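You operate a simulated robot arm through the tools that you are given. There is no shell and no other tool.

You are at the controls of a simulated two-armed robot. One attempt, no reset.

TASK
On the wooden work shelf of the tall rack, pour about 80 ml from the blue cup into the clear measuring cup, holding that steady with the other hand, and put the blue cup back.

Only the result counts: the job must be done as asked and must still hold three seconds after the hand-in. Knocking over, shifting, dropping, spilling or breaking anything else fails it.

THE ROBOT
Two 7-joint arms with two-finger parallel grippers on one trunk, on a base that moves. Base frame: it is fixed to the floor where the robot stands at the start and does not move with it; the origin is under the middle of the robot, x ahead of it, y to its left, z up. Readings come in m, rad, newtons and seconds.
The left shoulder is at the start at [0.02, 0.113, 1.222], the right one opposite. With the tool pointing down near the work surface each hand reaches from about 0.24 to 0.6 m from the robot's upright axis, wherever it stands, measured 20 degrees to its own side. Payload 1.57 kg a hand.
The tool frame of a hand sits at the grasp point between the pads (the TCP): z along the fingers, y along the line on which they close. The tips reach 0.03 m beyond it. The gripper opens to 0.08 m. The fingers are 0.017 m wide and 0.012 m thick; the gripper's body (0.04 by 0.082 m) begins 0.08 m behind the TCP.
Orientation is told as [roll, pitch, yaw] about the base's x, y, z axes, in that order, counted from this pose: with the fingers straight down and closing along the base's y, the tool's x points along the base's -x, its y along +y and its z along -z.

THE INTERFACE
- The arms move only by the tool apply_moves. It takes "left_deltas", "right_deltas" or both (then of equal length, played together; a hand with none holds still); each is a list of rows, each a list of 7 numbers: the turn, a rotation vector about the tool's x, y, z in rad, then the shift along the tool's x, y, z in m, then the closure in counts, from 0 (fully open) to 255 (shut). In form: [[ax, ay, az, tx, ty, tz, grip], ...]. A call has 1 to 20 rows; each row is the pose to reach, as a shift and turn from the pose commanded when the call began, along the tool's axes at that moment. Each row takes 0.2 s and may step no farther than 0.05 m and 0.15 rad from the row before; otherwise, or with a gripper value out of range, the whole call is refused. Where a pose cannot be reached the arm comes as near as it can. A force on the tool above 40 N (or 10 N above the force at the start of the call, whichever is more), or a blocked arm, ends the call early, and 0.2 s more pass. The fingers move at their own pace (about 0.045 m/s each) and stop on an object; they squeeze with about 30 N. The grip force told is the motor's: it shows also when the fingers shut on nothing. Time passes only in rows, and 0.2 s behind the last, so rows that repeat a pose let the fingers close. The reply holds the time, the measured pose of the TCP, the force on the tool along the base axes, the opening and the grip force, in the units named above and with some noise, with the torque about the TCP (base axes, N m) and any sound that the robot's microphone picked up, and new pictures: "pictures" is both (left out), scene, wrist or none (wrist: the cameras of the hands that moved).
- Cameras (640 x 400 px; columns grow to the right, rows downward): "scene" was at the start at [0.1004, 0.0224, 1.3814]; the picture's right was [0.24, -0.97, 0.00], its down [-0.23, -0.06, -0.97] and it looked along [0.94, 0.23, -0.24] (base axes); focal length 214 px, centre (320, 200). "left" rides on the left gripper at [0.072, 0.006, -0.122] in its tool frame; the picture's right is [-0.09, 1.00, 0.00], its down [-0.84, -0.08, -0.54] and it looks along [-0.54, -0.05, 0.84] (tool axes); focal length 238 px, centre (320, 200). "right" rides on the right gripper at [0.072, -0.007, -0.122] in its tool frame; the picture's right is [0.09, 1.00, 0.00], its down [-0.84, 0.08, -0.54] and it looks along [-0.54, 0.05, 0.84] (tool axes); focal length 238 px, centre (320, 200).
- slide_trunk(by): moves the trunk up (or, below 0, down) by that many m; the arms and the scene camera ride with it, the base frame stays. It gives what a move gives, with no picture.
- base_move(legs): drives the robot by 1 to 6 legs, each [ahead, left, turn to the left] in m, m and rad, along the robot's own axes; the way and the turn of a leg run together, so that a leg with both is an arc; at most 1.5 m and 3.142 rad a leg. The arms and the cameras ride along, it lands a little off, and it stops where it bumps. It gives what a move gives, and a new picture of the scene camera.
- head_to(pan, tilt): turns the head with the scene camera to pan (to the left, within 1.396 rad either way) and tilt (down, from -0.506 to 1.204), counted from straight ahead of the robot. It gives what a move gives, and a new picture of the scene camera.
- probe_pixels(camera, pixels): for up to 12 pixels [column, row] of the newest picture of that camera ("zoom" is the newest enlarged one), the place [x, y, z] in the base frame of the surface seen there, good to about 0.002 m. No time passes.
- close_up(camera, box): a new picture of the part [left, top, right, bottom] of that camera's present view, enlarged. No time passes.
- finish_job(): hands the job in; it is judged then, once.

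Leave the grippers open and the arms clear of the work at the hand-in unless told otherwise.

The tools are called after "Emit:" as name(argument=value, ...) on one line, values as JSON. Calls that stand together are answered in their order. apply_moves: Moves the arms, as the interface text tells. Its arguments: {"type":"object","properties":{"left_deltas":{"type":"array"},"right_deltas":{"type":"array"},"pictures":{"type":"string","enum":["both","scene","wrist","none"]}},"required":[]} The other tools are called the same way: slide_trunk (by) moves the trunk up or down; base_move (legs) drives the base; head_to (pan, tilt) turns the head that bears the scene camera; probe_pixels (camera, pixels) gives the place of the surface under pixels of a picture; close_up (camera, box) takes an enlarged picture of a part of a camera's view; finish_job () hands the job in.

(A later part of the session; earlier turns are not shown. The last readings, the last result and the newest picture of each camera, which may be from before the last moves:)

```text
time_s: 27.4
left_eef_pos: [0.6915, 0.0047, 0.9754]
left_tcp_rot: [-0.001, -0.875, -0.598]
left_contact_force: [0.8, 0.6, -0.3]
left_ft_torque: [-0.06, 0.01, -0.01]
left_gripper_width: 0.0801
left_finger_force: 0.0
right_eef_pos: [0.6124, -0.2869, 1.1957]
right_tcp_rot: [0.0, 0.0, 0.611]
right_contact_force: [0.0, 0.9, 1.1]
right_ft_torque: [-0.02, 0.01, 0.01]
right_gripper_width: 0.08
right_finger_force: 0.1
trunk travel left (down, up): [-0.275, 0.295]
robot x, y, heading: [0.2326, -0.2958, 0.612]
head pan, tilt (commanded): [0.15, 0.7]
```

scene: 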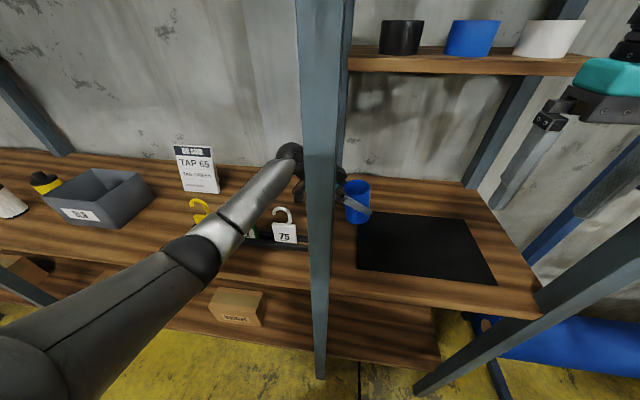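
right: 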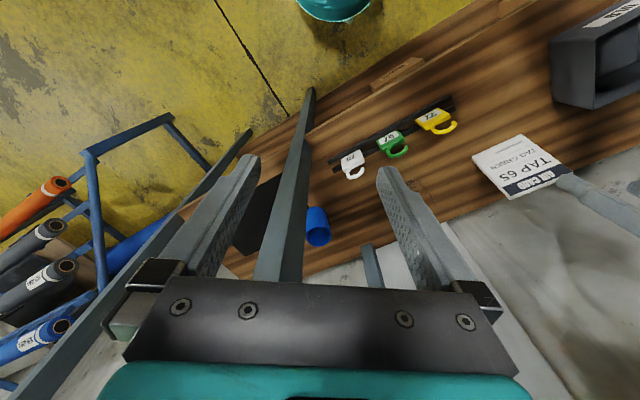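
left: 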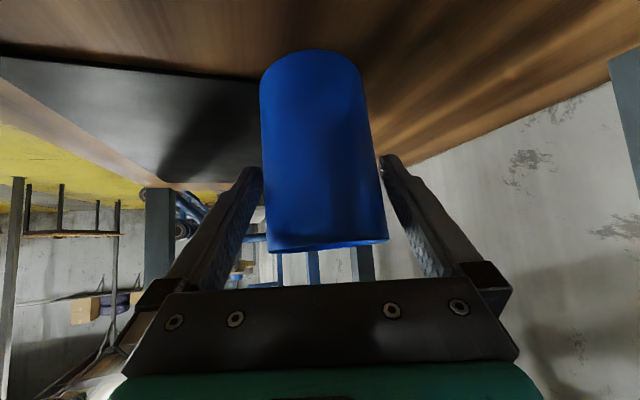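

The cup is centred between the fingers. Before closing I'll check the forearm height over the tags.

Emit:
probe_pixels(camera="scene", pixels=[[260, 190], [245, 215], [225, 225], [285, 155], [210, 260], [255, 232], [270, 205], [290, 175]])

Emit:
close_up(camera="scene", box=[180, 120, 400, 258])

```text
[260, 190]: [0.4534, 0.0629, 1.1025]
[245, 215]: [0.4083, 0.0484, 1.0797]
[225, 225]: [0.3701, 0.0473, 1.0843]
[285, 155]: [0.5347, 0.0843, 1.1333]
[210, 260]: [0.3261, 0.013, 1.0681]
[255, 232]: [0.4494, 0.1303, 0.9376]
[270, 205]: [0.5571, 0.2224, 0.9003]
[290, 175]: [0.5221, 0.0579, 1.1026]
```

```text
2.90 times, centred on (290, 189) of scene
```

zoom: 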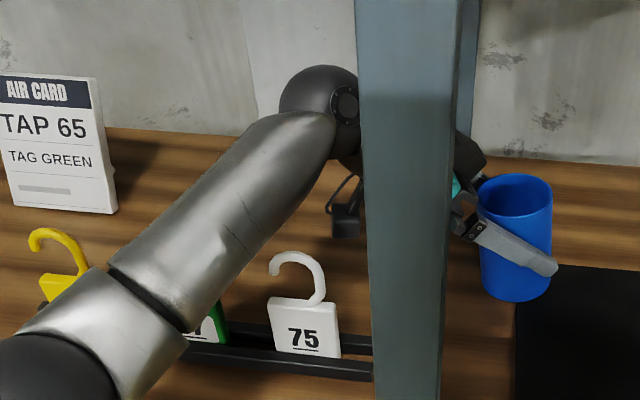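

The forearm is around z 1.06 to 1.10 over the tags, with hooks at ≤ 1.03, so it's clear. Now I'll close the left fingers on the blue cup without moving.

Emit:
apply_moves(left_deltas=[[0, 0, 0, 0, 0, 0, 60], [0, 0, 0, 0, 0, 0, 120], [0, 0, 0, 0, 0, 0, 200], [0, 0, 0, 0, 0, 0, 255], [0, 0, 0, 0, 0, 0, 255]], pictures="wrist")

```text
time_s: 28.6
left_eef_pos: [0.6921, 0.0044, 0.9757]
left_tcp_rot: [-0.002, -0.875, -0.598]
left_contact_force: [1.7, 0.6, 0.2]
left_ft_torque: [-0.08, -0.06, 0.02]
left_gripper_width: 0.0675
left_finger_force: 30.4
right_eef_pos: [0.6133, -0.2874, 1.1953]
right_tcp_rot: [0.0, -0.001, 0.612]
right_contact_force: [-0.6, 0.8, 0.9]
right_ft_torque: [0.03, -0.01, -0.03]
right_gripper_width: 0.0802
right_finger_force: 0.0
trunk travel left (down, up): [-0.275, 0.295]
robot x, y, heading: [0.2352, -0.294, 0.611]
head pan, tilt (commanded): [0.15, 0.7]
```

left: 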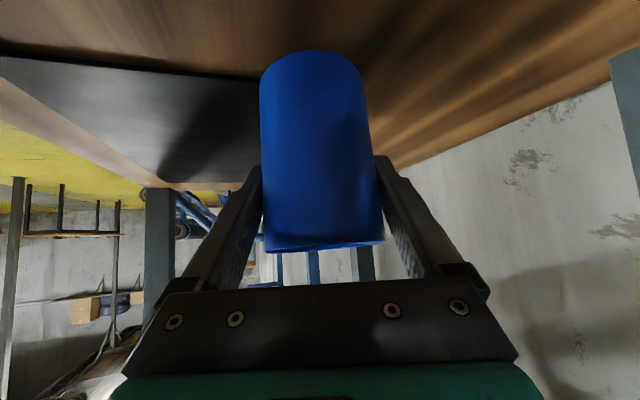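

I have a firm grip (width 0.0675, 30 N). I'll lift straight up 0.14 m slowly, keeping the cup upright.

Emit:
apply_moves(left_deltas=[[0, 0, 0, -0.0077, 0, -0.0064, 255], [0, 0, 0, -0.0214, 0, -0.018, 255], [0, 0, 0, -0.0375, 0, -0.0315, 255], [0, 0, 0, -0.0536, 0, -0.045, 255], [0, 0, 0, -0.0697, 0, -0.0585, 255], [0, 0, 0, -0.0858, 0, -0.072, 255], [0, 0, 0, -0.1, 0, -0.084, 255], [0, 0, 0, -0.1072, 0, -0.09, 255]], pictures="both")

```text
time_s: 30.4
left_eef_pos: [0.6925, 0.0049, 1.117]
left_tcp_rot: [-0.002, -0.874, -0.596]
left_contact_force: [0.3, 0.0, -1.6]
left_ft_torque: [0.0, -0.01, 0.0]
left_gripper_width: 0.0671
left_finger_force: 30.3
right_eef_pos: [0.6122, -0.2872, 1.1961]
right_tcp_rot: [0.001, 0.0, 0.611]
right_contact_force: [0.3, 0.0, 0.9]
right_ft_torque: [0.01, 0.02, -0.01]
right_gripper_width: 0.0801
right_finger_force: 0.0
trunk travel left (down, up): [-0.275, 0.295]
robot x, y, heading: [0.2334, -0.2946, 0.607]
head pan, tilt (commanded): [0.15, 0.7]
```

scene: 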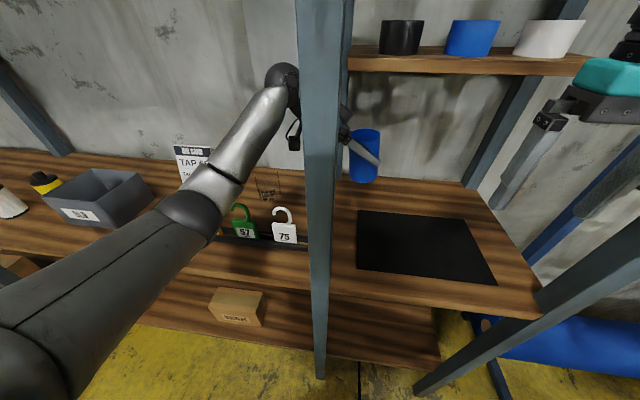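
left: 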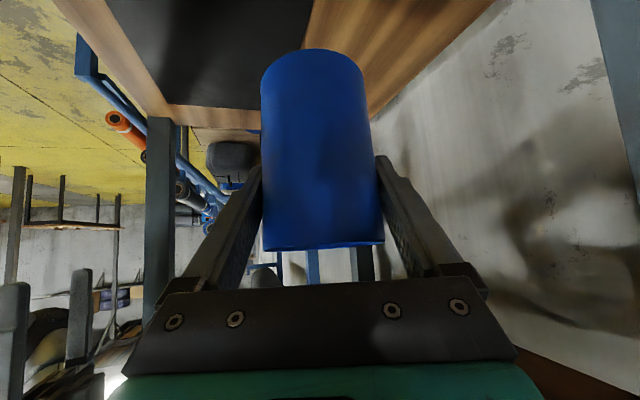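

The blue cup is lifted and upright. Next I'll carry it smoothly left over the bay while yawing the hand back toward straight-in, to a waiting spot left of the clear cup and well above its rim.

Emit:
apply_moves(left_deltas=[[-0.0187, 0, -0.0157, 0.0034, 0.0036, -0.0045, 255], [-0.056, 0, -0.047, 0.0103, 0.0109, -0.0135, 255], [-0.112, 0, -0.094, 0.0206, 0.0218, -0.027, 255], [-0.1773, 0, -0.1488, 0.0327, 0.0346, -0.0428, 255], [-0.2519, 0, -0.2114, 0.0464, 0.0491, -0.0608, 255], [-0.3266, 0, -0.2741, 0.0602, 0.0637, -0.0788, 255], [-0.4012, 0, -0.3367, 0.0739, 0.0782, -0.0968, 255], [-0.4758, 0, -0.3993, 0.0877, 0.0928, -0.1149, 255], [-0.5505, 0, -0.462, 0.1014, 0.1073, -0.1329, 255], [-0.6251, 0, -0.5246, 0.1152, 0.1219, -0.1509, 255], [-0.6998, 0, -0.5873, 0.1289, 0.1364, -0.1689, 255], [-0.7744, 0, -0.6499, 0.1427, 0.151, -0.1869, 255], [-0.8304, 0, -0.6969, 0.153, 0.1619, -0.2004, 255], [-0.877, 0, -0.736, 0.1616, 0.171, -0.2117, 255], [-0.9143, 0, -0.7673, 0.1685, 0.1783, -0.2207, 255], [-0.933, 0, -0.783, 0.1719, 0.1819, -0.2252, 255]], pictures="both")

```text
time_s: 33.8
left_eef_pos: [0.5603, 0.3153, 1.1262]
left_tcp_rot: [-0.004, -0.87, 0.622]
left_contact_force: [0.0, -0.1, -2.1]
left_ft_torque: [-0.02, 0.03, 0.0]
left_gripper_width: 0.0671
left_finger_force: 30.1
right_eef_pos: [0.6126, -0.2867, 1.1948]
right_tcp_rot: [0.0, 0.002, 0.611]
right_contact_force: [0.2, 0.4, 0.7]
right_ft_torque: [0.02, 0.02, 0.03]
right_gripper_width: 0.0799
right_finger_force: 0.1
trunk travel left (down, up): [-0.275, 0.295]
robot x, y, heading: [0.2329, -0.2963, 0.61]
head pan, tilt (commanded): [0.15, 0.7]
```

scene: 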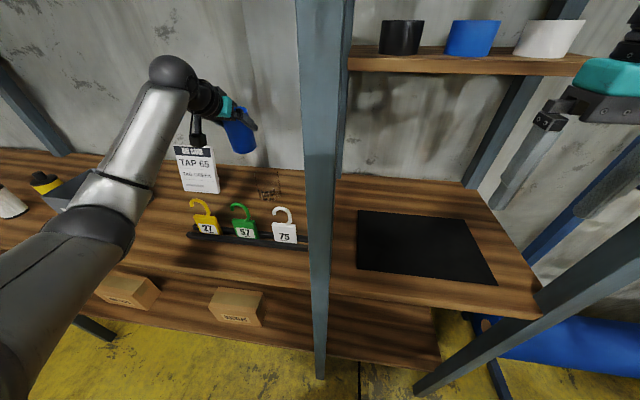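
left: 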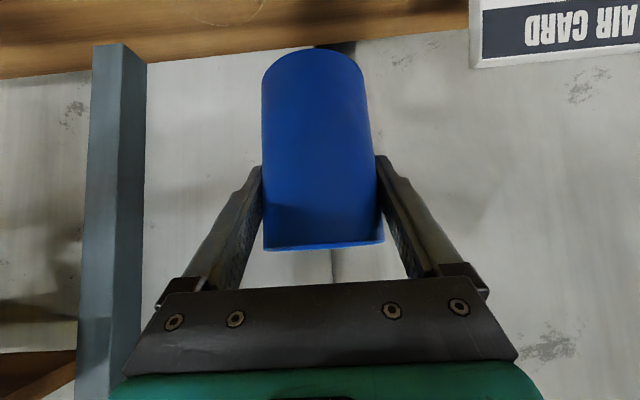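

The cup is upright at the waiting spot. For the right arm to reach around the post comfortably I'd like to be about 5 cm closer to the rack. First I'll check my base clearance by pitching the right hand back so its wrist camera looks down at my base and the rack foot.

Emit:
apply_moves(right_deltas=[[0, 0.13, 0, 0.018, 0, 0, 0], [0, 0.26, 0, 0.036, 0, 0, 0], [0, 0.39, 0, 0.054, 0, 0, 0], [0, 0.52, 0, 0.072, 0, 0, 0], [0, 0.65, 0, 0.09, 0, 0, 0], [0, 0.78, 0, 0.1, 0, 0, 0]], pictures="wrist")

```text
time_s: 35.1
left_eef_pos: [0.559, 0.3157, 1.1269]
left_tcp_rot: [-0.003, -0.873, 0.622]
left_contact_force: [-0.3, -0.2, -1.4]
left_ft_torque: [-0.03, 0.01, -0.01]
left_gripper_width: 0.067
left_finger_force: 29.5
right_eef_pos: [0.5303, -0.3436, 1.1964]
right_tcp_rot: [0.001, 0.783, 0.612]
right_contact_force: [0.8, 0.1, -0.1]
right_ft_torque: [0.03, -0.01, 0.01]
right_gripper_width: 0.08
right_finger_force: 0.0
trunk travel left (down, up): [-0.275, 0.295]
robot x, y, heading: [0.2388, -0.2952, 0.608]
head pan, tilt (commanded): [0.15, 0.7]
```

right: 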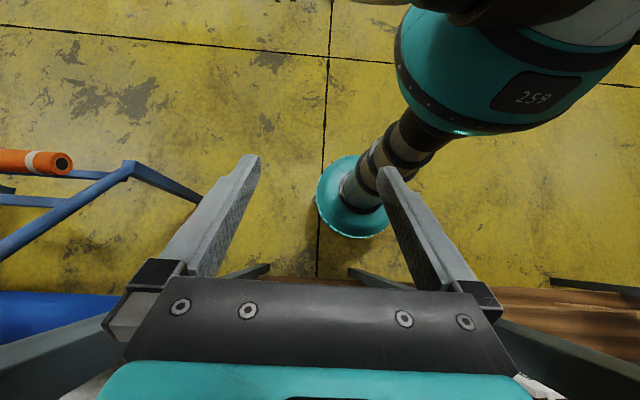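

My base is a small round foot near (353, 197). I'll probe its edge and the rack's lower shelf edge.

Emit:
probe_pixels(camera="right", pixels=[[353, 236], [320, 210], [340, 232], [335, 165], [385, 225], [520, 292], [450, 290], [350, 272], [300, 282], [560, 285], [600, 300], [370, 275]])

```text
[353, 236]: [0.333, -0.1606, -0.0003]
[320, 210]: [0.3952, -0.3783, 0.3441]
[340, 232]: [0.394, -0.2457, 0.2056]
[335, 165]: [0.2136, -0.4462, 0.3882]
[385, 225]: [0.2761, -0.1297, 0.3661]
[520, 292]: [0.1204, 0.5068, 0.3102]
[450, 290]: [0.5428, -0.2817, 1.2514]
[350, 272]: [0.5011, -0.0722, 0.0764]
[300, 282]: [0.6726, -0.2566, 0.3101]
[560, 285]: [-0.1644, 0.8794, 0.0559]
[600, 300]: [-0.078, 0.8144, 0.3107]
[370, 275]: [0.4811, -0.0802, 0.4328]
```

The foot radius is about 0.18 m, so its front is at n ≈ 0.20 and the posts are at 0.344, leaving about 0.14 m of room. I'll straighten the right hand again and draw the left hand (cup upright) back 8 cm and left 3 cm. The base can then go forward 8 cm and right 3 cm, which brings the cup back to its present place.

Emit:
apply_moves(right_deltas=[[0, -0.13, 0, 0, 0, 0, 0], [0, -0.26, 0, 0, 0, 0, 0], [0, -0.39, 0, 0, 0, 0, 0], [0, -0.52, 0, 0, 0, 0, 0], [0, -0.65, 0, 0, 0, 0, 0], [0, -0.78, 0, 0, 0, 0, 0]], left_deltas=[[0, 0, 0, 0.005, 0.003, -0.006, 255], [0, 0, 0, 0.0154, 0.009, -0.0184, 255], [0, 0, 0, 0.0267, 0.0156, -0.0319, 255], [0, 0, 0, 0.038, 0.0222, -0.0454, 255], [0, 0, 0, 0.0473, 0.0276, -0.0564, 255], [0, 0, 0, 0.0514, 0.03, -0.0613, 255]], pictures="none")

Emit:
base_move(legs=[[0.08, -0.03, 0]])

```text
time_s: 36.5
left_eef_pos: [0.4776, 0.2945, 1.1278]
left_tcp_rot: [-0.004, -0.873, 0.621]
left_contact_force: [-0.5, -0.4, -2.6]
left_ft_torque: [-0.02, -0.02, 0.0]
left_gripper_width: 0.0673
left_finger_force: 30.3
right_eef_pos: [0.5302, -0.3442, 1.196]
right_tcp_rot: [0.001, -0.001, 0.61]
right_contact_force: [-1.0, 0.2, -0.2]
right_ft_torque: [0.03, 0.02, -0.02]
right_gripper_width: 0.0799
right_finger_force: 0.1
trunk travel left (down, up): [-0.275, 0.295]
robot x, y, heading: [0.234, -0.2949, 0.614]
head pan, tilt (commanded): [0.15, 0.7]
```

```text
time_s: 37.6
left_eef_pos: [0.5613, 0.3155, 1.1287]
left_tcp_rot: [-0.001, -0.871, 0.621]
left_contact_force: [-0.3, -0.2, -2.1]
left_ft_torque: [-0.03, 0.01, 0.01]
left_gripper_width: 0.0672
left_finger_force: 30.6
right_eef_pos: [0.6141, -0.3226, 1.1949]
right_tcp_rot: [0.001, -0.001, 0.609]
right_contact_force: [-0.3, 0.8, -0.8]
right_ft_torque: [-0.01, 0.05, -0.02]
right_gripper_width: 0.0801
right_finger_force: 0.0
trunk travel left (down, up): [-0.275, 0.295]
robot x, y, heading: [0.3171, -0.2701, 0.611]
head pan, tilt (commanded): [0.15, 0.7]
```

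scene: 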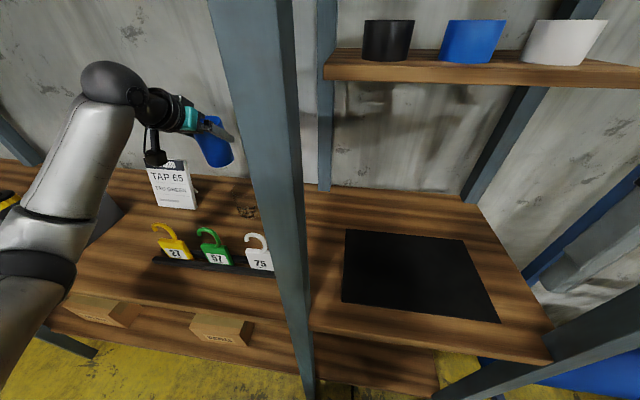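

I moved as planned and the left cup is back at its waiting spot. The post partly hides the clear cup, so I'll pan the head left for a better view.

Emit:
head_to(pan=0.6, tilt=0.75)

Emit:
close_up(camera="scene", box=[260, 120, 420, 220])

```text
time_s: 38.5
left_eef_pos: [0.5611, 0.315, 1.1281]
left_tcp_rot: [-0.001, -0.871, 0.623]
left_contact_force: [-0.2, -1.0, -2.0]
left_ft_torque: [-0.03, 0.02, 0.01]
left_gripper_width: 0.0672
left_finger_force: 30.3
right_eef_pos: [0.6142, -0.3234, 1.1964]
right_tcp_rot: [-0.001, 0.0, 0.609]
right_contact_force: [-0.7, 0.3, -0.2]
right_ft_torque: [0.04, -0.02, 0.03]
right_gripper_width: 0.08
right_finger_force: 0.0
trunk travel left (down, up): [-0.275, 0.295]
robot x, y, heading: [0.3175, -0.2714, 0.611]
head pan, tilt (commanded): [0.6, 0.75]
```

scene: 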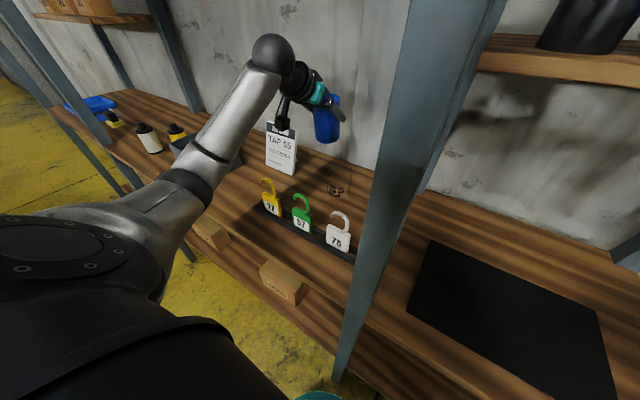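

```text
4.00 times, centred on (340, 170) of scene
```

zoom: 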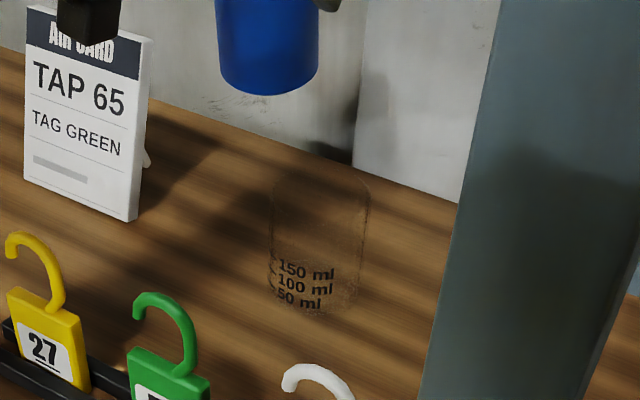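

I have a clear view of the measuring cup now. I'll probe its marks and edges to refine its position and rim height.

Emit:
probe_pixels(camera="zoom", pixels=[[292, 267], [312, 272], [327, 276], [290, 281], [312, 287], [290, 296], [315, 303], [272, 220], [369, 220], [321, 172], [275, 190], [366, 190]])

Emit:
probe_pixels(camera="zoom", pixels=[[276, 275], [272, 255], [270, 235], [370, 240], [365, 270], [357, 295], [320, 315], [300, 310], [340, 312], [320, 168], [320, 190], [345, 172]])

```text
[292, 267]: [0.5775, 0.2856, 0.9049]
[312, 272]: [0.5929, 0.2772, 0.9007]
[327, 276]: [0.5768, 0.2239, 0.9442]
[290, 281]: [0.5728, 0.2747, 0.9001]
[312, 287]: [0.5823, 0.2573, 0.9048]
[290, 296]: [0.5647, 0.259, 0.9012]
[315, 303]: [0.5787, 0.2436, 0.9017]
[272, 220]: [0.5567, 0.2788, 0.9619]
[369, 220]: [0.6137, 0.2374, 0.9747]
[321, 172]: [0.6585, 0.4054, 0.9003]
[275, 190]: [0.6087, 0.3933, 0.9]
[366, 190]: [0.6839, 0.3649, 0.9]
```

```text
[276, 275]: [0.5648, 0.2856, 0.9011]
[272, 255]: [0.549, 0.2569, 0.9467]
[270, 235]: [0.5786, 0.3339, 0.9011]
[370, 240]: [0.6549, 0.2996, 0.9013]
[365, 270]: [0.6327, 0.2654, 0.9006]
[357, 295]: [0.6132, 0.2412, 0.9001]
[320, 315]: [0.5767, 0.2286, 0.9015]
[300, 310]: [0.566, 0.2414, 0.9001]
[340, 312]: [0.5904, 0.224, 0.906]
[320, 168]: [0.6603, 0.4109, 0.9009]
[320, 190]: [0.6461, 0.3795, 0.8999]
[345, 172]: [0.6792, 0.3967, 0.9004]
```

The clear cup centre is about (0.5845, 0.259), diameter ≈ 0.072, rim z ≈ 0.99. Now the right hand: I'll yaw it left 1.32 rad so the fingers can point leftward from the right bay, shifting slightly away from the right-hand post.

Emit:
apply_moves(right_deltas=[[0, 0, -0.147, -0.002, 0.008, 0, 0], [0, 0, -0.294, -0.004, 0.016, 0, 0], [0, 0, -0.44, -0.007, 0.023, 0, 0], [0, 0, -0.587, -0.009, 0.031, 0, 0], [0, 0, -0.733, -0.011, 0.039, 0, 0], [0, 0, -0.88, -0.013, 0.047, 0, 0], [0, 0, -1.027, -0.016, 0.055, 0, 0], [0, 0, -1.173, -0.018, 0.062, 0, 0], [0, 0, -1.32, -0.02, 0.07, 0, 0]], pictures="wrist")

Emit:
head_to(pan=-0.1, tilt=0.6)

```text
time_s: 40.7
left_eef_pos: [0.5592, 0.294, 1.1374]
left_tcp_rot: [0.007, -0.885, 0.597]
left_contact_force: [0.3, -1.3, -0.9]
left_ft_torque: [0.03, 0.05, 0.06]
left_gripper_width: 0.0672
left_finger_force: 30.0
right_eef_pos: [0.5877, -0.2847, 1.1996]
right_tcp_rot: [-0.015, -0.026, 1.859]
right_contact_force: [-0.9, 0.1, 0.3]
right_ft_torque: [0.05, -0.07, 0.0]
right_gripper_width: 0.08
right_finger_force: 0.0
trunk travel left (down, up): [-0.275, 0.295]
robot x, y, heading: [0.3152, -0.2745, 0.593]
head pan, tilt (commanded): [0.6, 0.75]
stopped in row 9 (right hand): the arm was blocked; the commanded pose is now the measured one
```

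right: 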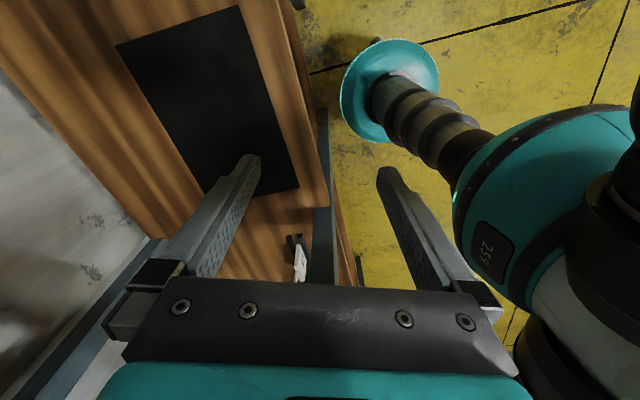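

```text
time_s: 41.8
left_eef_pos: [0.5574, 0.2955, 1.1408]
left_tcp_rot: [0.009, -0.89, 0.602]
left_contact_force: [-0.3, 0.2, -0.8]
left_ft_torque: [-0.01, 0.02, 0.02]
left_gripper_width: 0.0669
left_finger_force: 30.2
right_eef_pos: [0.5871, -0.2844, 1.1999]
right_tcp_rot: [-0.013, -0.025, 1.863]
right_contact_force: [0.4, -0.2, 0.4]
right_ft_torque: [0.01, -0.02, -0.02]
right_gripper_width: 0.0799
right_finger_force: 0.1
trunk travel left (down, up): [-0.275, 0.295]
robot x, y, heading: [0.3155, -0.2789, 0.6]
head pan, tilt (commanded): [-0.099, 0.6]
```

scene: 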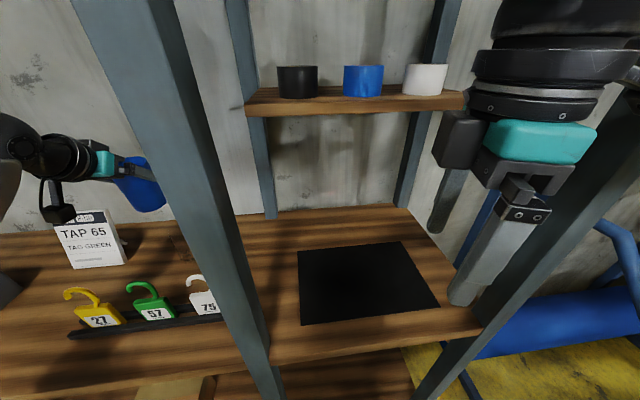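

The right arm was blocked and the robot was nudged slightly. The cup is still held and upright (roll 0.009). I'll look right to see what it touched before moving anything.

Emit:
head_to(pan=-0.8, tilt=0.35)

```text
time_s: 42.9
left_eef_pos: [0.5568, 0.2953, 1.1392]
left_tcp_rot: [0.008, -0.89, 0.601]
left_contact_force: [0.3, 0.6, -0.7]
left_ft_torque: [0.0, 0.03, 0.02]
left_gripper_width: 0.0671
left_finger_force: 30.3
right_eef_pos: [0.5871, -0.2826, 1.1977]
right_tcp_rot: [-0.013, -0.025, 1.862]
right_contact_force: [-0.6, 0.3, 0.1]
right_ft_torque: [-0.01, 0.0, 0.01]
right_gripper_width: 0.0802
right_finger_force: 0.0
trunk travel left (down, up): [-0.275, 0.295]
robot x, y, heading: [0.3177, -0.2751, 0.594]
head pan, tilt (commanded): [-0.799, 0.351]
```

scene: 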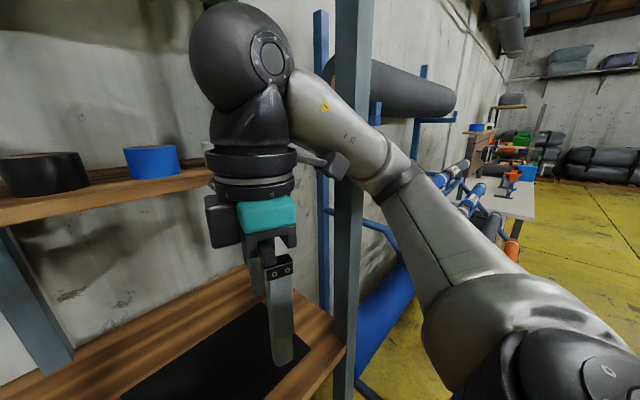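

The wrist's side bracket near (330, 160) or the forearm near (380, 160) appears to be against the right-hand post. I'll probe these to see which.

Emit:
probe_pixels(camera="scene", pixels=[[355, 250], [342, 165], [318, 158], [330, 120], [360, 130], [355, 60], [385, 175], [400, 180], [365, 165], [345, 300], [225, 220], [250, 50]])

Emit:
close_up(camera="scene", box=[200, 60, 440, 210])

```text
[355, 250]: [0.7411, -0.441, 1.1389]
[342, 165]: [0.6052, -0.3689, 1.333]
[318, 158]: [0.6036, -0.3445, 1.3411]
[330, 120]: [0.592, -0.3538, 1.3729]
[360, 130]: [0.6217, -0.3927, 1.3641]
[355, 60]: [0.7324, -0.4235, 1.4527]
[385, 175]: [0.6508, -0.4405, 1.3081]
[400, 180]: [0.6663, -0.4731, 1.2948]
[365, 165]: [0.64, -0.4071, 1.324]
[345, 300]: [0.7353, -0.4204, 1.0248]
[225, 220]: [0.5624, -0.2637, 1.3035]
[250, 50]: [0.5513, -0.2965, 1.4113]
```

```text
2.67 times, centred on (320, 135) of scene
```

zoom: 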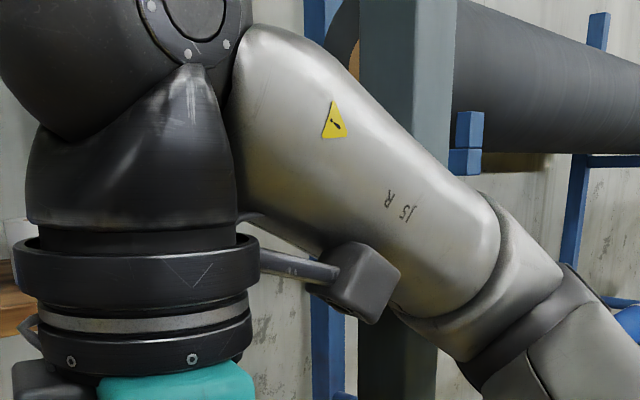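

The right wrist camera bracket has run up against the arm's own forearm, so that yaw is at its limit with the tool straight down. I'll rotate the right hand back by 0.3 rad to relieve the contact and see whether the body and left hand settle back.

Emit:
apply_moves(right_deltas=[[0, 0, 0.08, 0, 0, 0, 0], [0, 0, 0.18, 0, 0, 0, 0], [0, 0, 0.3, 0, 0, 0, 0]], pictures="scene")

```text
time_s: 43.7
left_eef_pos: [0.5573, 0.296, 1.1393]
left_tcp_rot: [0.007, -0.89, 0.603]
left_contact_force: [-0.6, 0.1, -1.0]
left_ft_torque: [0.02, 0.01, 0.0]
left_gripper_width: 0.0671
left_finger_force: 29.7
right_eef_pos: [0.5875, -0.2829, 1.1985]
right_tcp_rot: [-0.005, -0.025, 1.562]
right_contact_force: [-0.4, -0.7, -0.7]
right_ft_torque: [0.0, -0.02, 0.01]
right_gripper_width: 0.0801
right_finger_force: 0.2
trunk travel left (down, up): [-0.275, 0.295]
robot x, y, heading: [0.3143, -0.272, 0.597]
head pan, tilt (commanded): [-0.799, 0.351]
```

scene: 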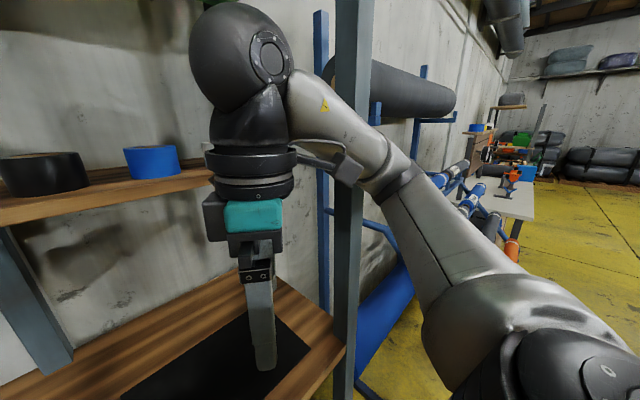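

The contact is relieved. The left hand's measured pose shifted about 2 cm, and its force reading changed from about −2.0 N to −0.8 N, so I need to check the blue cup and the shelf below for any spill.

Emit:
head_to(pan=0.6, tilt=0.7)

Emit:
close_up(camera="scene", box=[240, 80, 432, 200])

Emit:
close_up(camera="left", box=[0, 0, 640, 400])

```text
time_s: 45.2
left_eef_pos: [0.5561, 0.2964, 1.1395]
left_tcp_rot: [0.007, -0.888, 0.602]
left_contact_force: [0.0, 0.3, -1.8]
left_ft_torque: [-0.02, -0.01, 0.01]
left_gripper_width: 0.0671
left_finger_force: 30.2
right_eef_pos: [0.5865, -0.2839, 1.199]
right_tcp_rot: [-0.007, -0.027, 1.565]
right_contact_force: [-0.6, 0.2, 0.7]
right_ft_torque: [0.01, 0.02, -0.03]
right_gripper_width: 0.0799
right_finger_force: 0.0
trunk travel left (down, up): [-0.275, 0.295]
robot x, y, heading: [0.3161, -0.2761, 0.597]
head pan, tilt (commanded): [0.6, 0.7]
```

scene: 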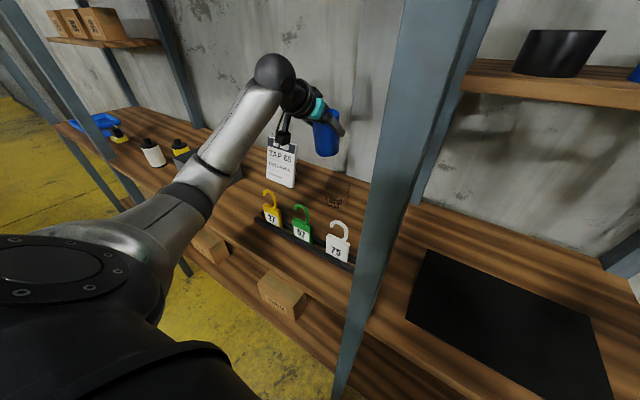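

```text
3.33 times, centred on (336, 140) of scene
```

zoom: 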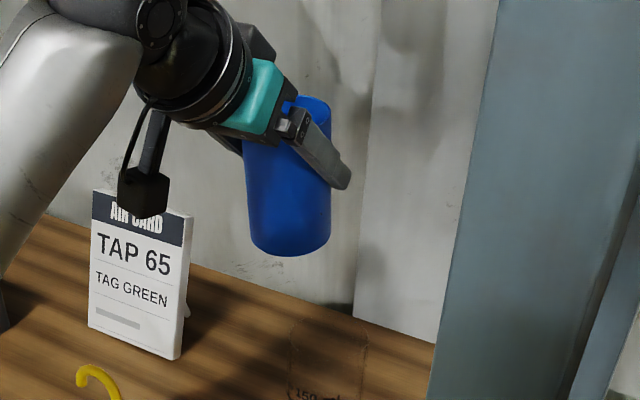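

```text
1.00 times, centred on (320, 200) of left (not enlarged: the box is as wide or as high as the picture)
```

zoom: 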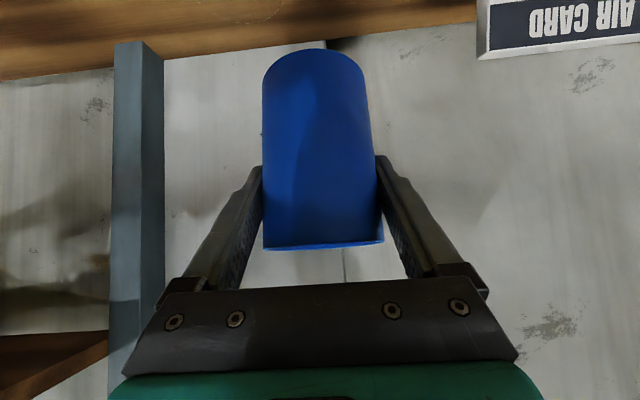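

It looks upright with no visible spill. The force readings are noisy, so I'll hold still and take several to average the cup's weight.

Emit:
apply_moves(left_deltas=[[0, 0, 0, 0, 0, 0, 255]], pictures="none")

Emit:
apply_moves(left_deltas=[[0, 0, 0, 0, 0, 0, 255]], pictures="none")

Emit:
apply_moves(left_deltas=[[0, 0, 0, 0, 0, 0, 255]], pictures="none")

Emit:
apply_moves(left_deltas=[[0, 0, 0, 0, 0, 0, 255]], pictures="none")

Emit:
apply_moves(left_deltas=[[0, 0, 0, 0, 0, 0, 255]], pictures="none")

Emit:
apply_moves(left_deltas=[[0, 0, 0, 0, 0, 0, 255]], pictures="none")

```text
time_s: 45.6
left_eef_pos: [0.5555, 0.2968, 1.139]
left_tcp_rot: [0.007, -0.89, 0.602]
left_contact_force: [0.9, -0.5, -1.9]
left_ft_torque: [-0.03, 0.02, 0.0]
left_gripper_width: 0.0665
left_finger_force: 29.9
right_eef_pos: [0.5873, -0.2835, 1.2002]
right_tcp_rot: [-0.008, -0.026, 1.565]
right_contact_force: [-0.2, 0.2, 0.2]
right_ft_torque: [0.01, -0.01, -0.01]
right_gripper_width: 0.0802
right_finger_force: 0.0
trunk travel left (down, up): [-0.275, 0.295]
robot x, y, heading: [0.3124, -0.2731, 0.599]
head pan, tilt (commanded): [0.6, 0.7]
```

```text
time_s: 46.0
left_eef_pos: [0.557, 0.2962, 1.1387]
left_tcp_rot: [0.008, -0.889, 0.603]
left_contact_force: [0.0, 0.0, -1.6]
left_ft_torque: [0.02, 0.05, -0.02]
left_gripper_width: 0.0672
left_finger_force: 30.4
right_eef_pos: [0.5871, -0.2828, 1.1989]
right_tcp_rot: [-0.006, -0.026, 1.563]
right_contact_force: [0.1, -0.2, 0.5]
right_ft_torque: [0.02, 0.01, 0.0]
right_gripper_width: 0.0799
right_finger_force: 0.0
trunk travel left (down, up): [-0.275, 0.295]
robot x, y, heading: [0.317, -0.2706, 0.597]
head pan, tilt (commanded): [0.6, 0.7]
```

```text
time_s: 46.4
left_eef_pos: [0.5557, 0.2954, 1.141]
left_tcp_rot: [0.007, -0.89, 0.603]
left_contact_force: [0.2, -0.4, -1.8]
left_ft_torque: [-0.04, 0.03, 0.03]
left_gripper_width: 0.0671
left_finger_force: 30.1
right_eef_pos: [0.5857, -0.2836, 1.1997]
right_tcp_rot: [-0.007, -0.026, 1.564]
right_contact_force: [-0.8, 0.1, -0.1]
right_ft_torque: [0.01, -0.02, 0.01]
right_gripper_width: 0.0802
right_finger_force: 0.1
trunk travel left (down, up): [-0.275, 0.295]
robot x, y, heading: [0.3168, -0.2731, 0.599]
head pan, tilt (commanded): [0.6, 0.7]
```

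```text
time_s: 46.8
left_eef_pos: [0.5555, 0.2967, 1.1407]
left_tcp_rot: [0.008, -0.89, 0.601]
left_contact_force: [1.3, 0.1, -1.0]
left_ft_torque: [-0.03, 0.0, 0.0]
left_gripper_width: 0.0672
left_finger_force: 29.9
right_eef_pos: [0.5868, -0.2829, 1.1996]
right_tcp_rot: [-0.006, -0.025, 1.563]
right_contact_force: [-0.3, 0.1, -0.1]
right_ft_torque: [0.02, 0.03, 0.02]
right_gripper_width: 0.0801
right_finger_force: 0.0
trunk travel left (down, up): [-0.275, 0.295]
robot x, y, heading: [0.3178, -0.2727, 0.598]
head pan, tilt (commanded): [0.6, 0.7]
```

```text
time_s: 47.2
left_eef_pos: [0.5557, 0.2955, 1.1402]
left_tcp_rot: [0.007, -0.891, 0.603]
left_contact_force: [0.9, 0.2, -2.0]
left_ft_torque: [0.0, 0.0, -0.02]
left_gripper_width: 0.0669
left_finger_force: 30.3
right_eef_pos: [0.5864, -0.2836, 1.1993]
right_tcp_rot: [-0.006, -0.024, 1.563]
right_contact_force: [-0.3, -1.0, -0.1]
right_ft_torque: [-0.02, 0.0, 0.01]
right_gripper_width: 0.0801
right_finger_force: 0.0
trunk travel left (down, up): [-0.275, 0.295]
robot x, y, heading: [0.3157, -0.2753, 0.599]
head pan, tilt (commanded): [0.6, 0.7]
```

```text
time_s: 47.6
left_eef_pos: [0.5556, 0.2955, 1.1397]
left_tcp_rot: [0.006, -0.891, 0.602]
left_contact_force: [0.3, -1.3, -2.1]
left_ft_torque: [0.01, -0.01, -0.01]
left_gripper_width: 0.0668
left_finger_force: 30.2
right_eef_pos: [0.5863, -0.2837, 1.2003]
right_tcp_rot: [-0.007, -0.026, 1.562]
right_contact_force: [0.0, -0.1, -0.7]
right_ft_torque: [-0.04, 0.0, 0.02]
right_gripper_width: 0.0801
right_finger_force: 0.0
trunk travel left (down, up): [-0.275, 0.295]
robot x, y, heading: [0.3172, -0.2742, 0.598]
head pan, tilt (commanded): [0.6, 0.7]
```

Averaged, the weight is about −1.75 N, consistent with before, so nothing spilled. Now for the right hand I'll pitch the fingers forward by 1.08 rad while moving in and left. That aligns the hand with its forearm and takes the bracket away from it.

Emit:
apply_moves(right_deltas=[[0, -0.135, 0, -0.0238, -0.007, 0.0062, 0], [0, -0.27, 0, -0.0476, -0.0139, 0.0125, 0], [0, -0.405, 0, -0.0714, -0.0209, 0.0187, 0], [0, -0.54, 0, -0.0953, -0.0279, 0.025, 0], [0, -0.675, 0, -0.1191, -0.0348, 0.0312, 0], [0, -0.81, 0, -0.1429, -0.0418, 0.0375, 0], [0, -0.945, 0, -0.1667, -0.0487, 0.0437, 0], [0, -1.055, 0, -0.1905, -0.0557, 0.05, 0]], pictures="wrist")

Emit:
head_to(pan=-0.2, tilt=0.5)

```text
time_s: 49.4
left_eef_pos: [0.5597, 0.3141, 1.1287]
left_tcp_rot: [-0.009, -0.875, 0.621]
left_contact_force: [0.4, -0.8, -2.0]
left_ft_torque: [0.0, 0.0, 0.01]
left_gripper_width: 0.067
left_finger_force: 29.7
right_eef_pos: [0.6415, -0.0676, 1.1485]
right_tcp_rot: [-0.007, -1.065, 1.598]
right_contact_force: [-0.4, 0.5, -0.3]
right_ft_torque: [0.03, 0.0, 0.0]
right_gripper_width: 0.08
right_finger_force: 0.1
trunk travel left (down, up): [-0.275, 0.295]
robot x, y, heading: [0.3177, -0.2729, 0.6]
head pan, tilt (commanded): [0.6, 0.7]
```

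right: 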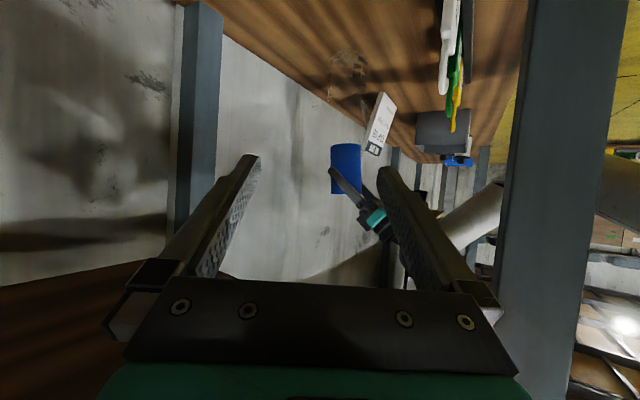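

```text
time_s: 50.5
left_eef_pos: [0.5603, 0.3137, 1.127]
left_tcp_rot: [-0.009, -0.876, 0.617]
left_contact_force: [0.1, -0.2, -2.5]
left_ft_torque: [-0.01, -0.01, -0.01]
left_gripper_width: 0.0669
left_finger_force: 29.6
right_eef_pos: [0.6417, -0.0672, 1.1479]
right_tcp_rot: [0.001, -1.06, 1.59]
right_contact_force: [0.0, 0.6, 0.2]
right_ft_torque: [0.01, -0.01, 0.0]
right_gripper_width: 0.0798
right_finger_force: 0.1
trunk travel left (down, up): [-0.275, 0.295]
robot x, y, heading: [0.3181, -0.2719, 0.602]
head pan, tilt (commanded): [-0.201, 0.499]
```

scene: 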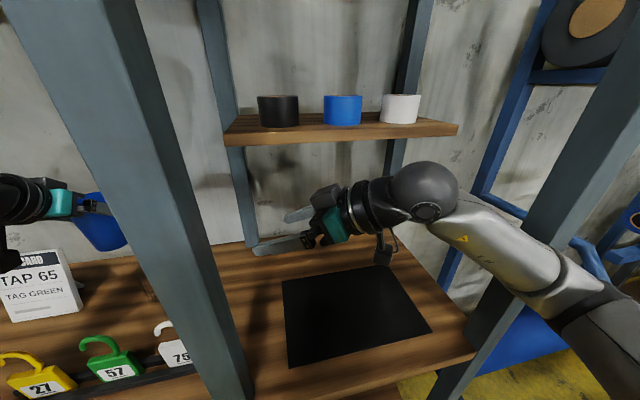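

The left hand is back at its proper pose, so the earlier shift was only the right arm leaning on a post. The right hand now points left with a clear lane. I'll move it toward the clear cup with a small extra yaw to 1.75 rad and stop about 13 cm short.

Emit:
apply_moves(right_deltas=[[-0.0174, 0, -0.0098, 0.0018, 0.0038, 0.0296, 0], [-0.0349, 0, -0.0196, 0.0035, 0.0076, 0.0591, 0], [-0.0523, 0, -0.0294, 0.0053, 0.0113, 0.0887, 0], [-0.0698, 0, -0.0392, 0.0071, 0.0151, 0.1182, 0], [-0.0872, 0, -0.0489, 0.0088, 0.0189, 0.1478, 0], [-0.1046, 0, -0.0587, 0.0106, 0.0227, 0.1773, 0], [-0.1221, 0, -0.0685, 0.0123, 0.0264, 0.2069, 0], [-0.1395, 0, -0.0783, 0.0141, 0.0302, 0.2364, 0]], pictures="both")

```text
time_s: 52.0
left_eef_pos: [0.558, 0.2868, 1.139]
left_tcp_rot: [0.004, -0.891, 0.586]
left_contact_force: [-0.3, -0.6, -1.1]
left_ft_torque: [0.02, 0.03, 0.04]
left_gripper_width: 0.0669
left_finger_force: 30.1
right_eef_pos: [0.693, -0.0019, 1.0256]
right_tcp_rot: [-0.07, -0.98, 1.579]
right_contact_force: [-1.2, 0.4, 0.3]
right_ft_torque: [-0.07, -0.08, -0.07]
right_gripper_width: 0.0801
right_finger_force: 0.0
trunk travel left (down, up): [-0.275, 0.295]
robot x, y, heading: [0.3142, -0.2737, 0.578]
head pan, tilt (commanded): [-0.201, 0.499]
stopped in row 7 (right hand): the arm was blocked; the commanded pose is now the measured one
```

scene: 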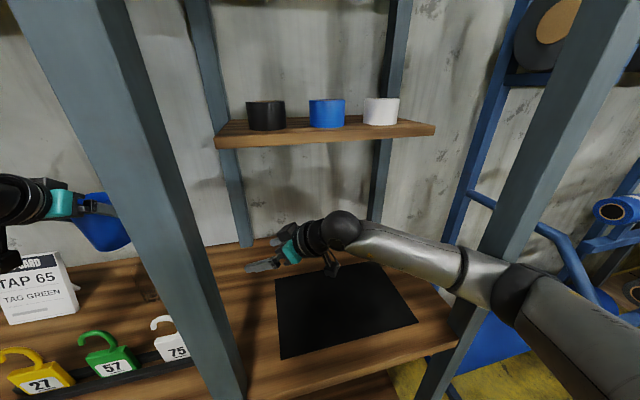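
right: 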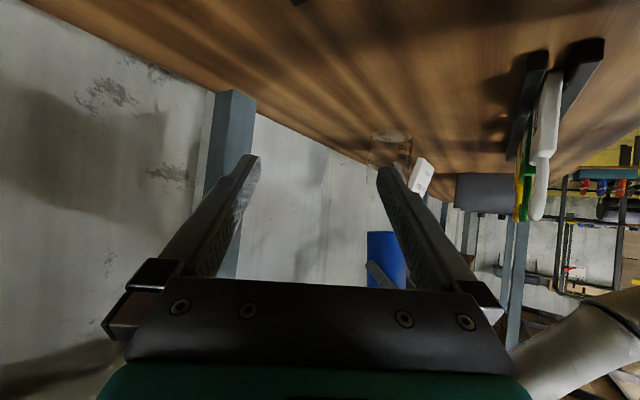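

It's blocked again. The scene view shows the right elbow near (520, 290) pressing the front of the right-hand post, because the arm is too folded at this distance. I'll back the right hand out the way it came, then back the base off a little so the arm can go in more extended.

Emit:
apply_moves(right_deltas=[[0, 0, 0, -0.0131, 0.0104, -0.0245, 0], [0, 0, 0, -0.0262, 0.0207, -0.049, 0], [0, 0, 0, -0.0392, 0.0311, -0.0734, 0], [0, 0, 0, -0.0523, 0.0414, -0.0979, 0], [0, 0, 0, -0.0654, 0.0518, -0.1224, 0]], pictures="scene")

```text
time_s: 53.2
left_eef_pos: [0.5532, 0.3034, 1.1357]
left_tcp_rot: [-0.014, -0.889, 0.605]
left_contact_force: [-0.8, 0.6, -2.1]
left_ft_torque: [0.0, 0.01, 0.01]
left_gripper_width: 0.0668
left_finger_force: 29.8
right_eef_pos: [0.6224, -0.0451, 1.1384]
right_tcp_rot: [-0.046, -0.967, 1.588]
right_contact_force: [-0.3, 0.7, -0.5]
right_ft_torque: [0.0, -0.03, 0.0]
right_gripper_width: 0.08
right_finger_force: 0.0
trunk travel left (down, up): [-0.275, 0.295]
robot x, y, heading: [0.3116, -0.2759, 0.588]
head pan, tilt (commanded): [-0.201, 0.499]
```

scene: 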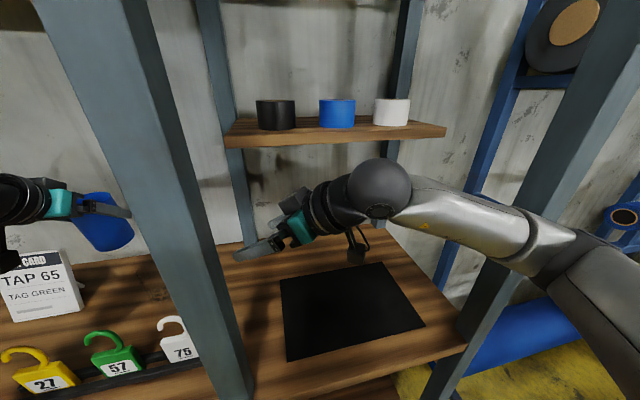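

The elbow still leans slightly on the right post. I'll shift the right hand 5 cm right so its fingers clear the middle post, then back the base 0.11 m.

Emit:
apply_moves(right_deltas=[[0, 0, 0, 0.0117, -0.0142, -0.017, 0], [0, 0, 0, 0.0233, -0.0284, -0.034, 0]], pictures="none")

Emit:
base_move(legs=[[-0.11, 0, 0]])

```text
time_s: 54.0
left_eef_pos: [0.5548, 0.3163, 1.1281]
left_tcp_rot: [-0.023, -0.879, 0.618]
left_contact_force: [1.2, 0.3, -1.9]
left_ft_torque: [0.0, 0.0, -0.01]
left_gripper_width: 0.0671
left_finger_force: 30.0
right_eef_pos: [0.6445, -0.0684, 1.1523]
right_tcp_rot: [-0.086, -0.985, 1.646]
right_contact_force: [0.1, -0.5, -0.4]
right_ft_torque: [0.02, -0.04, 0.02]
right_gripper_width: 0.0798
right_finger_force: 0.0
trunk travel left (down, up): [-0.275, 0.295]
robot x, y, heading: [0.3158, -0.2733, 0.594]
head pan, tilt (commanded): [-0.201, 0.499]
stopped in row 2 (right hand): the arm was blocked; the commanded pose is now the measured one
```

```text
time_s: 55.2
left_eef_pos: [0.4808, 0.247, 1.1285]
left_tcp_rot: [-0.003, -0.872, 0.601]
left_contact_force: [-0.2, -0.2, -1.7]
left_ft_torque: [0.02, 0.05, 0.0]
left_gripper_width: 0.0669
left_finger_force: 29.4
right_eef_pos: [0.5732, -0.1374, 1.1469]
right_tcp_rot: [-0.055, -0.987, 1.608]
right_contact_force: [-0.9, -0.5, -0.3]
right_ft_torque: [0.02, -0.03, -0.01]
right_gripper_width: 0.0799
right_finger_force: 0.1
trunk travel left (down, up): [-0.275, 0.295]
robot x, y, heading: [0.2249, -0.3342, 0.588]
head pan, tilt (commanded): [-0.201, 0.499]
```

scene: 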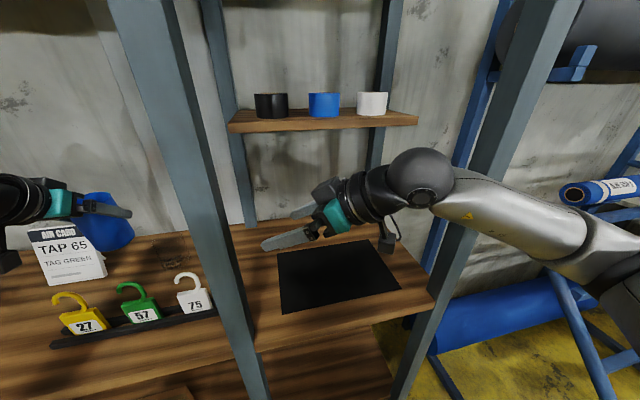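

Now the body is free again. The right-bay route is too tight for my elbow, so I'm changing the plan. Both hands will work in the left bay from near my starting position, with the right hand steadying the clear cup from the front-right. First I'll raise the blue cup 7 cm so it passes well above the tags, then back the base out of the rack.

Emit:
apply_moves(left_deltas=[[0, 0, 0, -0.01, 0, -0.0084, 255], [0, 0, 0, -0.025, 0, -0.021, 255], [0, 0, 0, -0.0425, 0, -0.0357, 255], [0, 0, 0, -0.0536, 0, -0.045, 255]], pictures="none")

Emit:
base_move(legs=[[-0.12, 0, 0], [-0.12, 0, 0]])

```text
time_s: 56.2
left_eef_pos: [0.4817, 0.2487, 1.198]
left_tcp_rot: [-0.001, -0.871, 0.6]
left_contact_force: [-0.3, 0.1, -2.2]
left_ft_torque: [0.01, -0.02, -0.03]
left_gripper_width: 0.067
left_finger_force: 30.2
right_eef_pos: [0.5755, -0.1377, 1.1466]
right_tcp_rot: [-0.054, -0.989, 1.609]
right_contact_force: [-1.0, 0.3, 0.6]
right_ft_torque: [-0.01, 0.01, 0.0]
right_gripper_width: 0.0798
right_finger_force: 0.0
trunk travel left (down, up): [-0.275, 0.295]
robot x, y, heading: [0.2255, -0.3369, 0.593]
head pan, tilt (commanded): [-0.201, 0.499]
```

```text
time_s: 58.3
left_eef_pos: [0.2799, 0.1143, 1.1988]
left_tcp_rot: [-0.005, -0.872, 0.603]
left_contact_force: [-0.1, -0.7, -2.3]
left_ft_torque: [0.01, 0.02, -0.02]
left_gripper_width: 0.0669
left_finger_force: 30.3
right_eef_pos: [0.3736, -0.2703, 1.146]
right_tcp_rot: [-0.055, -0.988, 1.613]
right_contact_force: [-0.1, 0.4, -0.2]
right_ft_torque: [-0.01, -0.03, -0.02]
right_gripper_width: 0.0799
right_finger_force: 0.0
trunk travel left (down, up): [-0.275, 0.295]
robot x, y, heading: [0.0271, -0.4687, 0.593]
head pan, tilt (commanded): [-0.201, 0.499]
```

scene: 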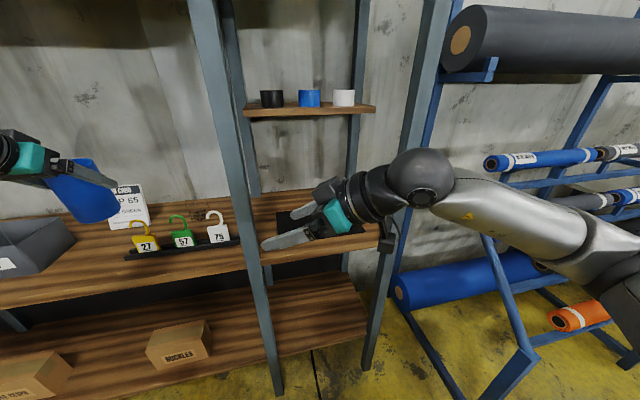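

The base is out and both hands are clear of the rack. Before driving left, I'll look left to check the floor is clear.

Emit:
head_to(pan=1.35, tilt=0.6)

```text
time_s: 59.9
left_eef_pos: [0.2804, 0.1151, 1.1973]
left_tcp_rot: [-0.003, -0.871, 0.606]
left_contact_force: [0.1, -0.1, -2.0]
left_ft_torque: [-0.03, 0.03, -0.03]
left_gripper_width: 0.0668
left_finger_force: 30.0
right_eef_pos: [0.3747, -0.2703, 1.1448]
right_tcp_rot: [-0.054, -0.987, 1.611]
right_contact_force: [-0.3, 0.1, -1.0]
right_ft_torque: [-0.01, 0.01, -0.02]
right_gripper_width: 0.0801
right_finger_force: 0.0
trunk travel left (down, up): [-0.275, 0.295]
robot x, y, heading: [0.0231, -0.4681, 0.597]
head pan, tilt (commanded): [1.349, 0.6]
```

scene: 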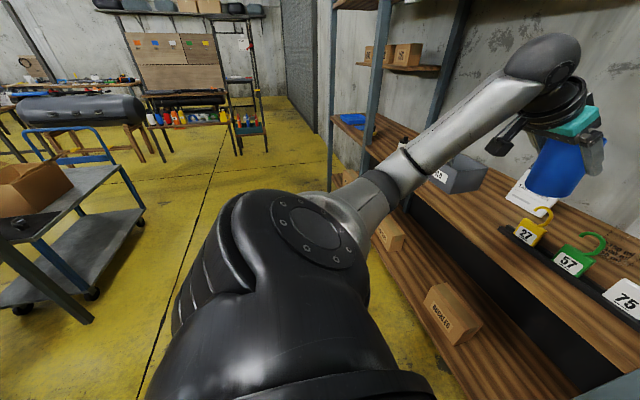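

There's a trolley behind-left. I'll probe it and the left post so I can keep a safe lane.

Emit:
probe_pixels(camera="scene", pixels=[[140, 215], [90, 320], [30, 305], [120, 170], [330, 150], [385, 60], [200, 300], [95, 180], [60, 160], [465, 50], [350, 120], [455, 175]])

```text
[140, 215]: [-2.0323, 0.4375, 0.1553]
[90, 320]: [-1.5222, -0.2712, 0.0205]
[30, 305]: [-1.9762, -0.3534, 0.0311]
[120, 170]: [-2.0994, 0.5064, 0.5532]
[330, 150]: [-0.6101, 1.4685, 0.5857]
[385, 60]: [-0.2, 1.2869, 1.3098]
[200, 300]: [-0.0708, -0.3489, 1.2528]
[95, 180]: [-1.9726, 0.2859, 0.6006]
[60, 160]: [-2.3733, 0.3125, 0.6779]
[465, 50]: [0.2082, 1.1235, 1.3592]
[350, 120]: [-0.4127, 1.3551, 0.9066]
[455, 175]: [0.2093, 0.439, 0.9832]
```

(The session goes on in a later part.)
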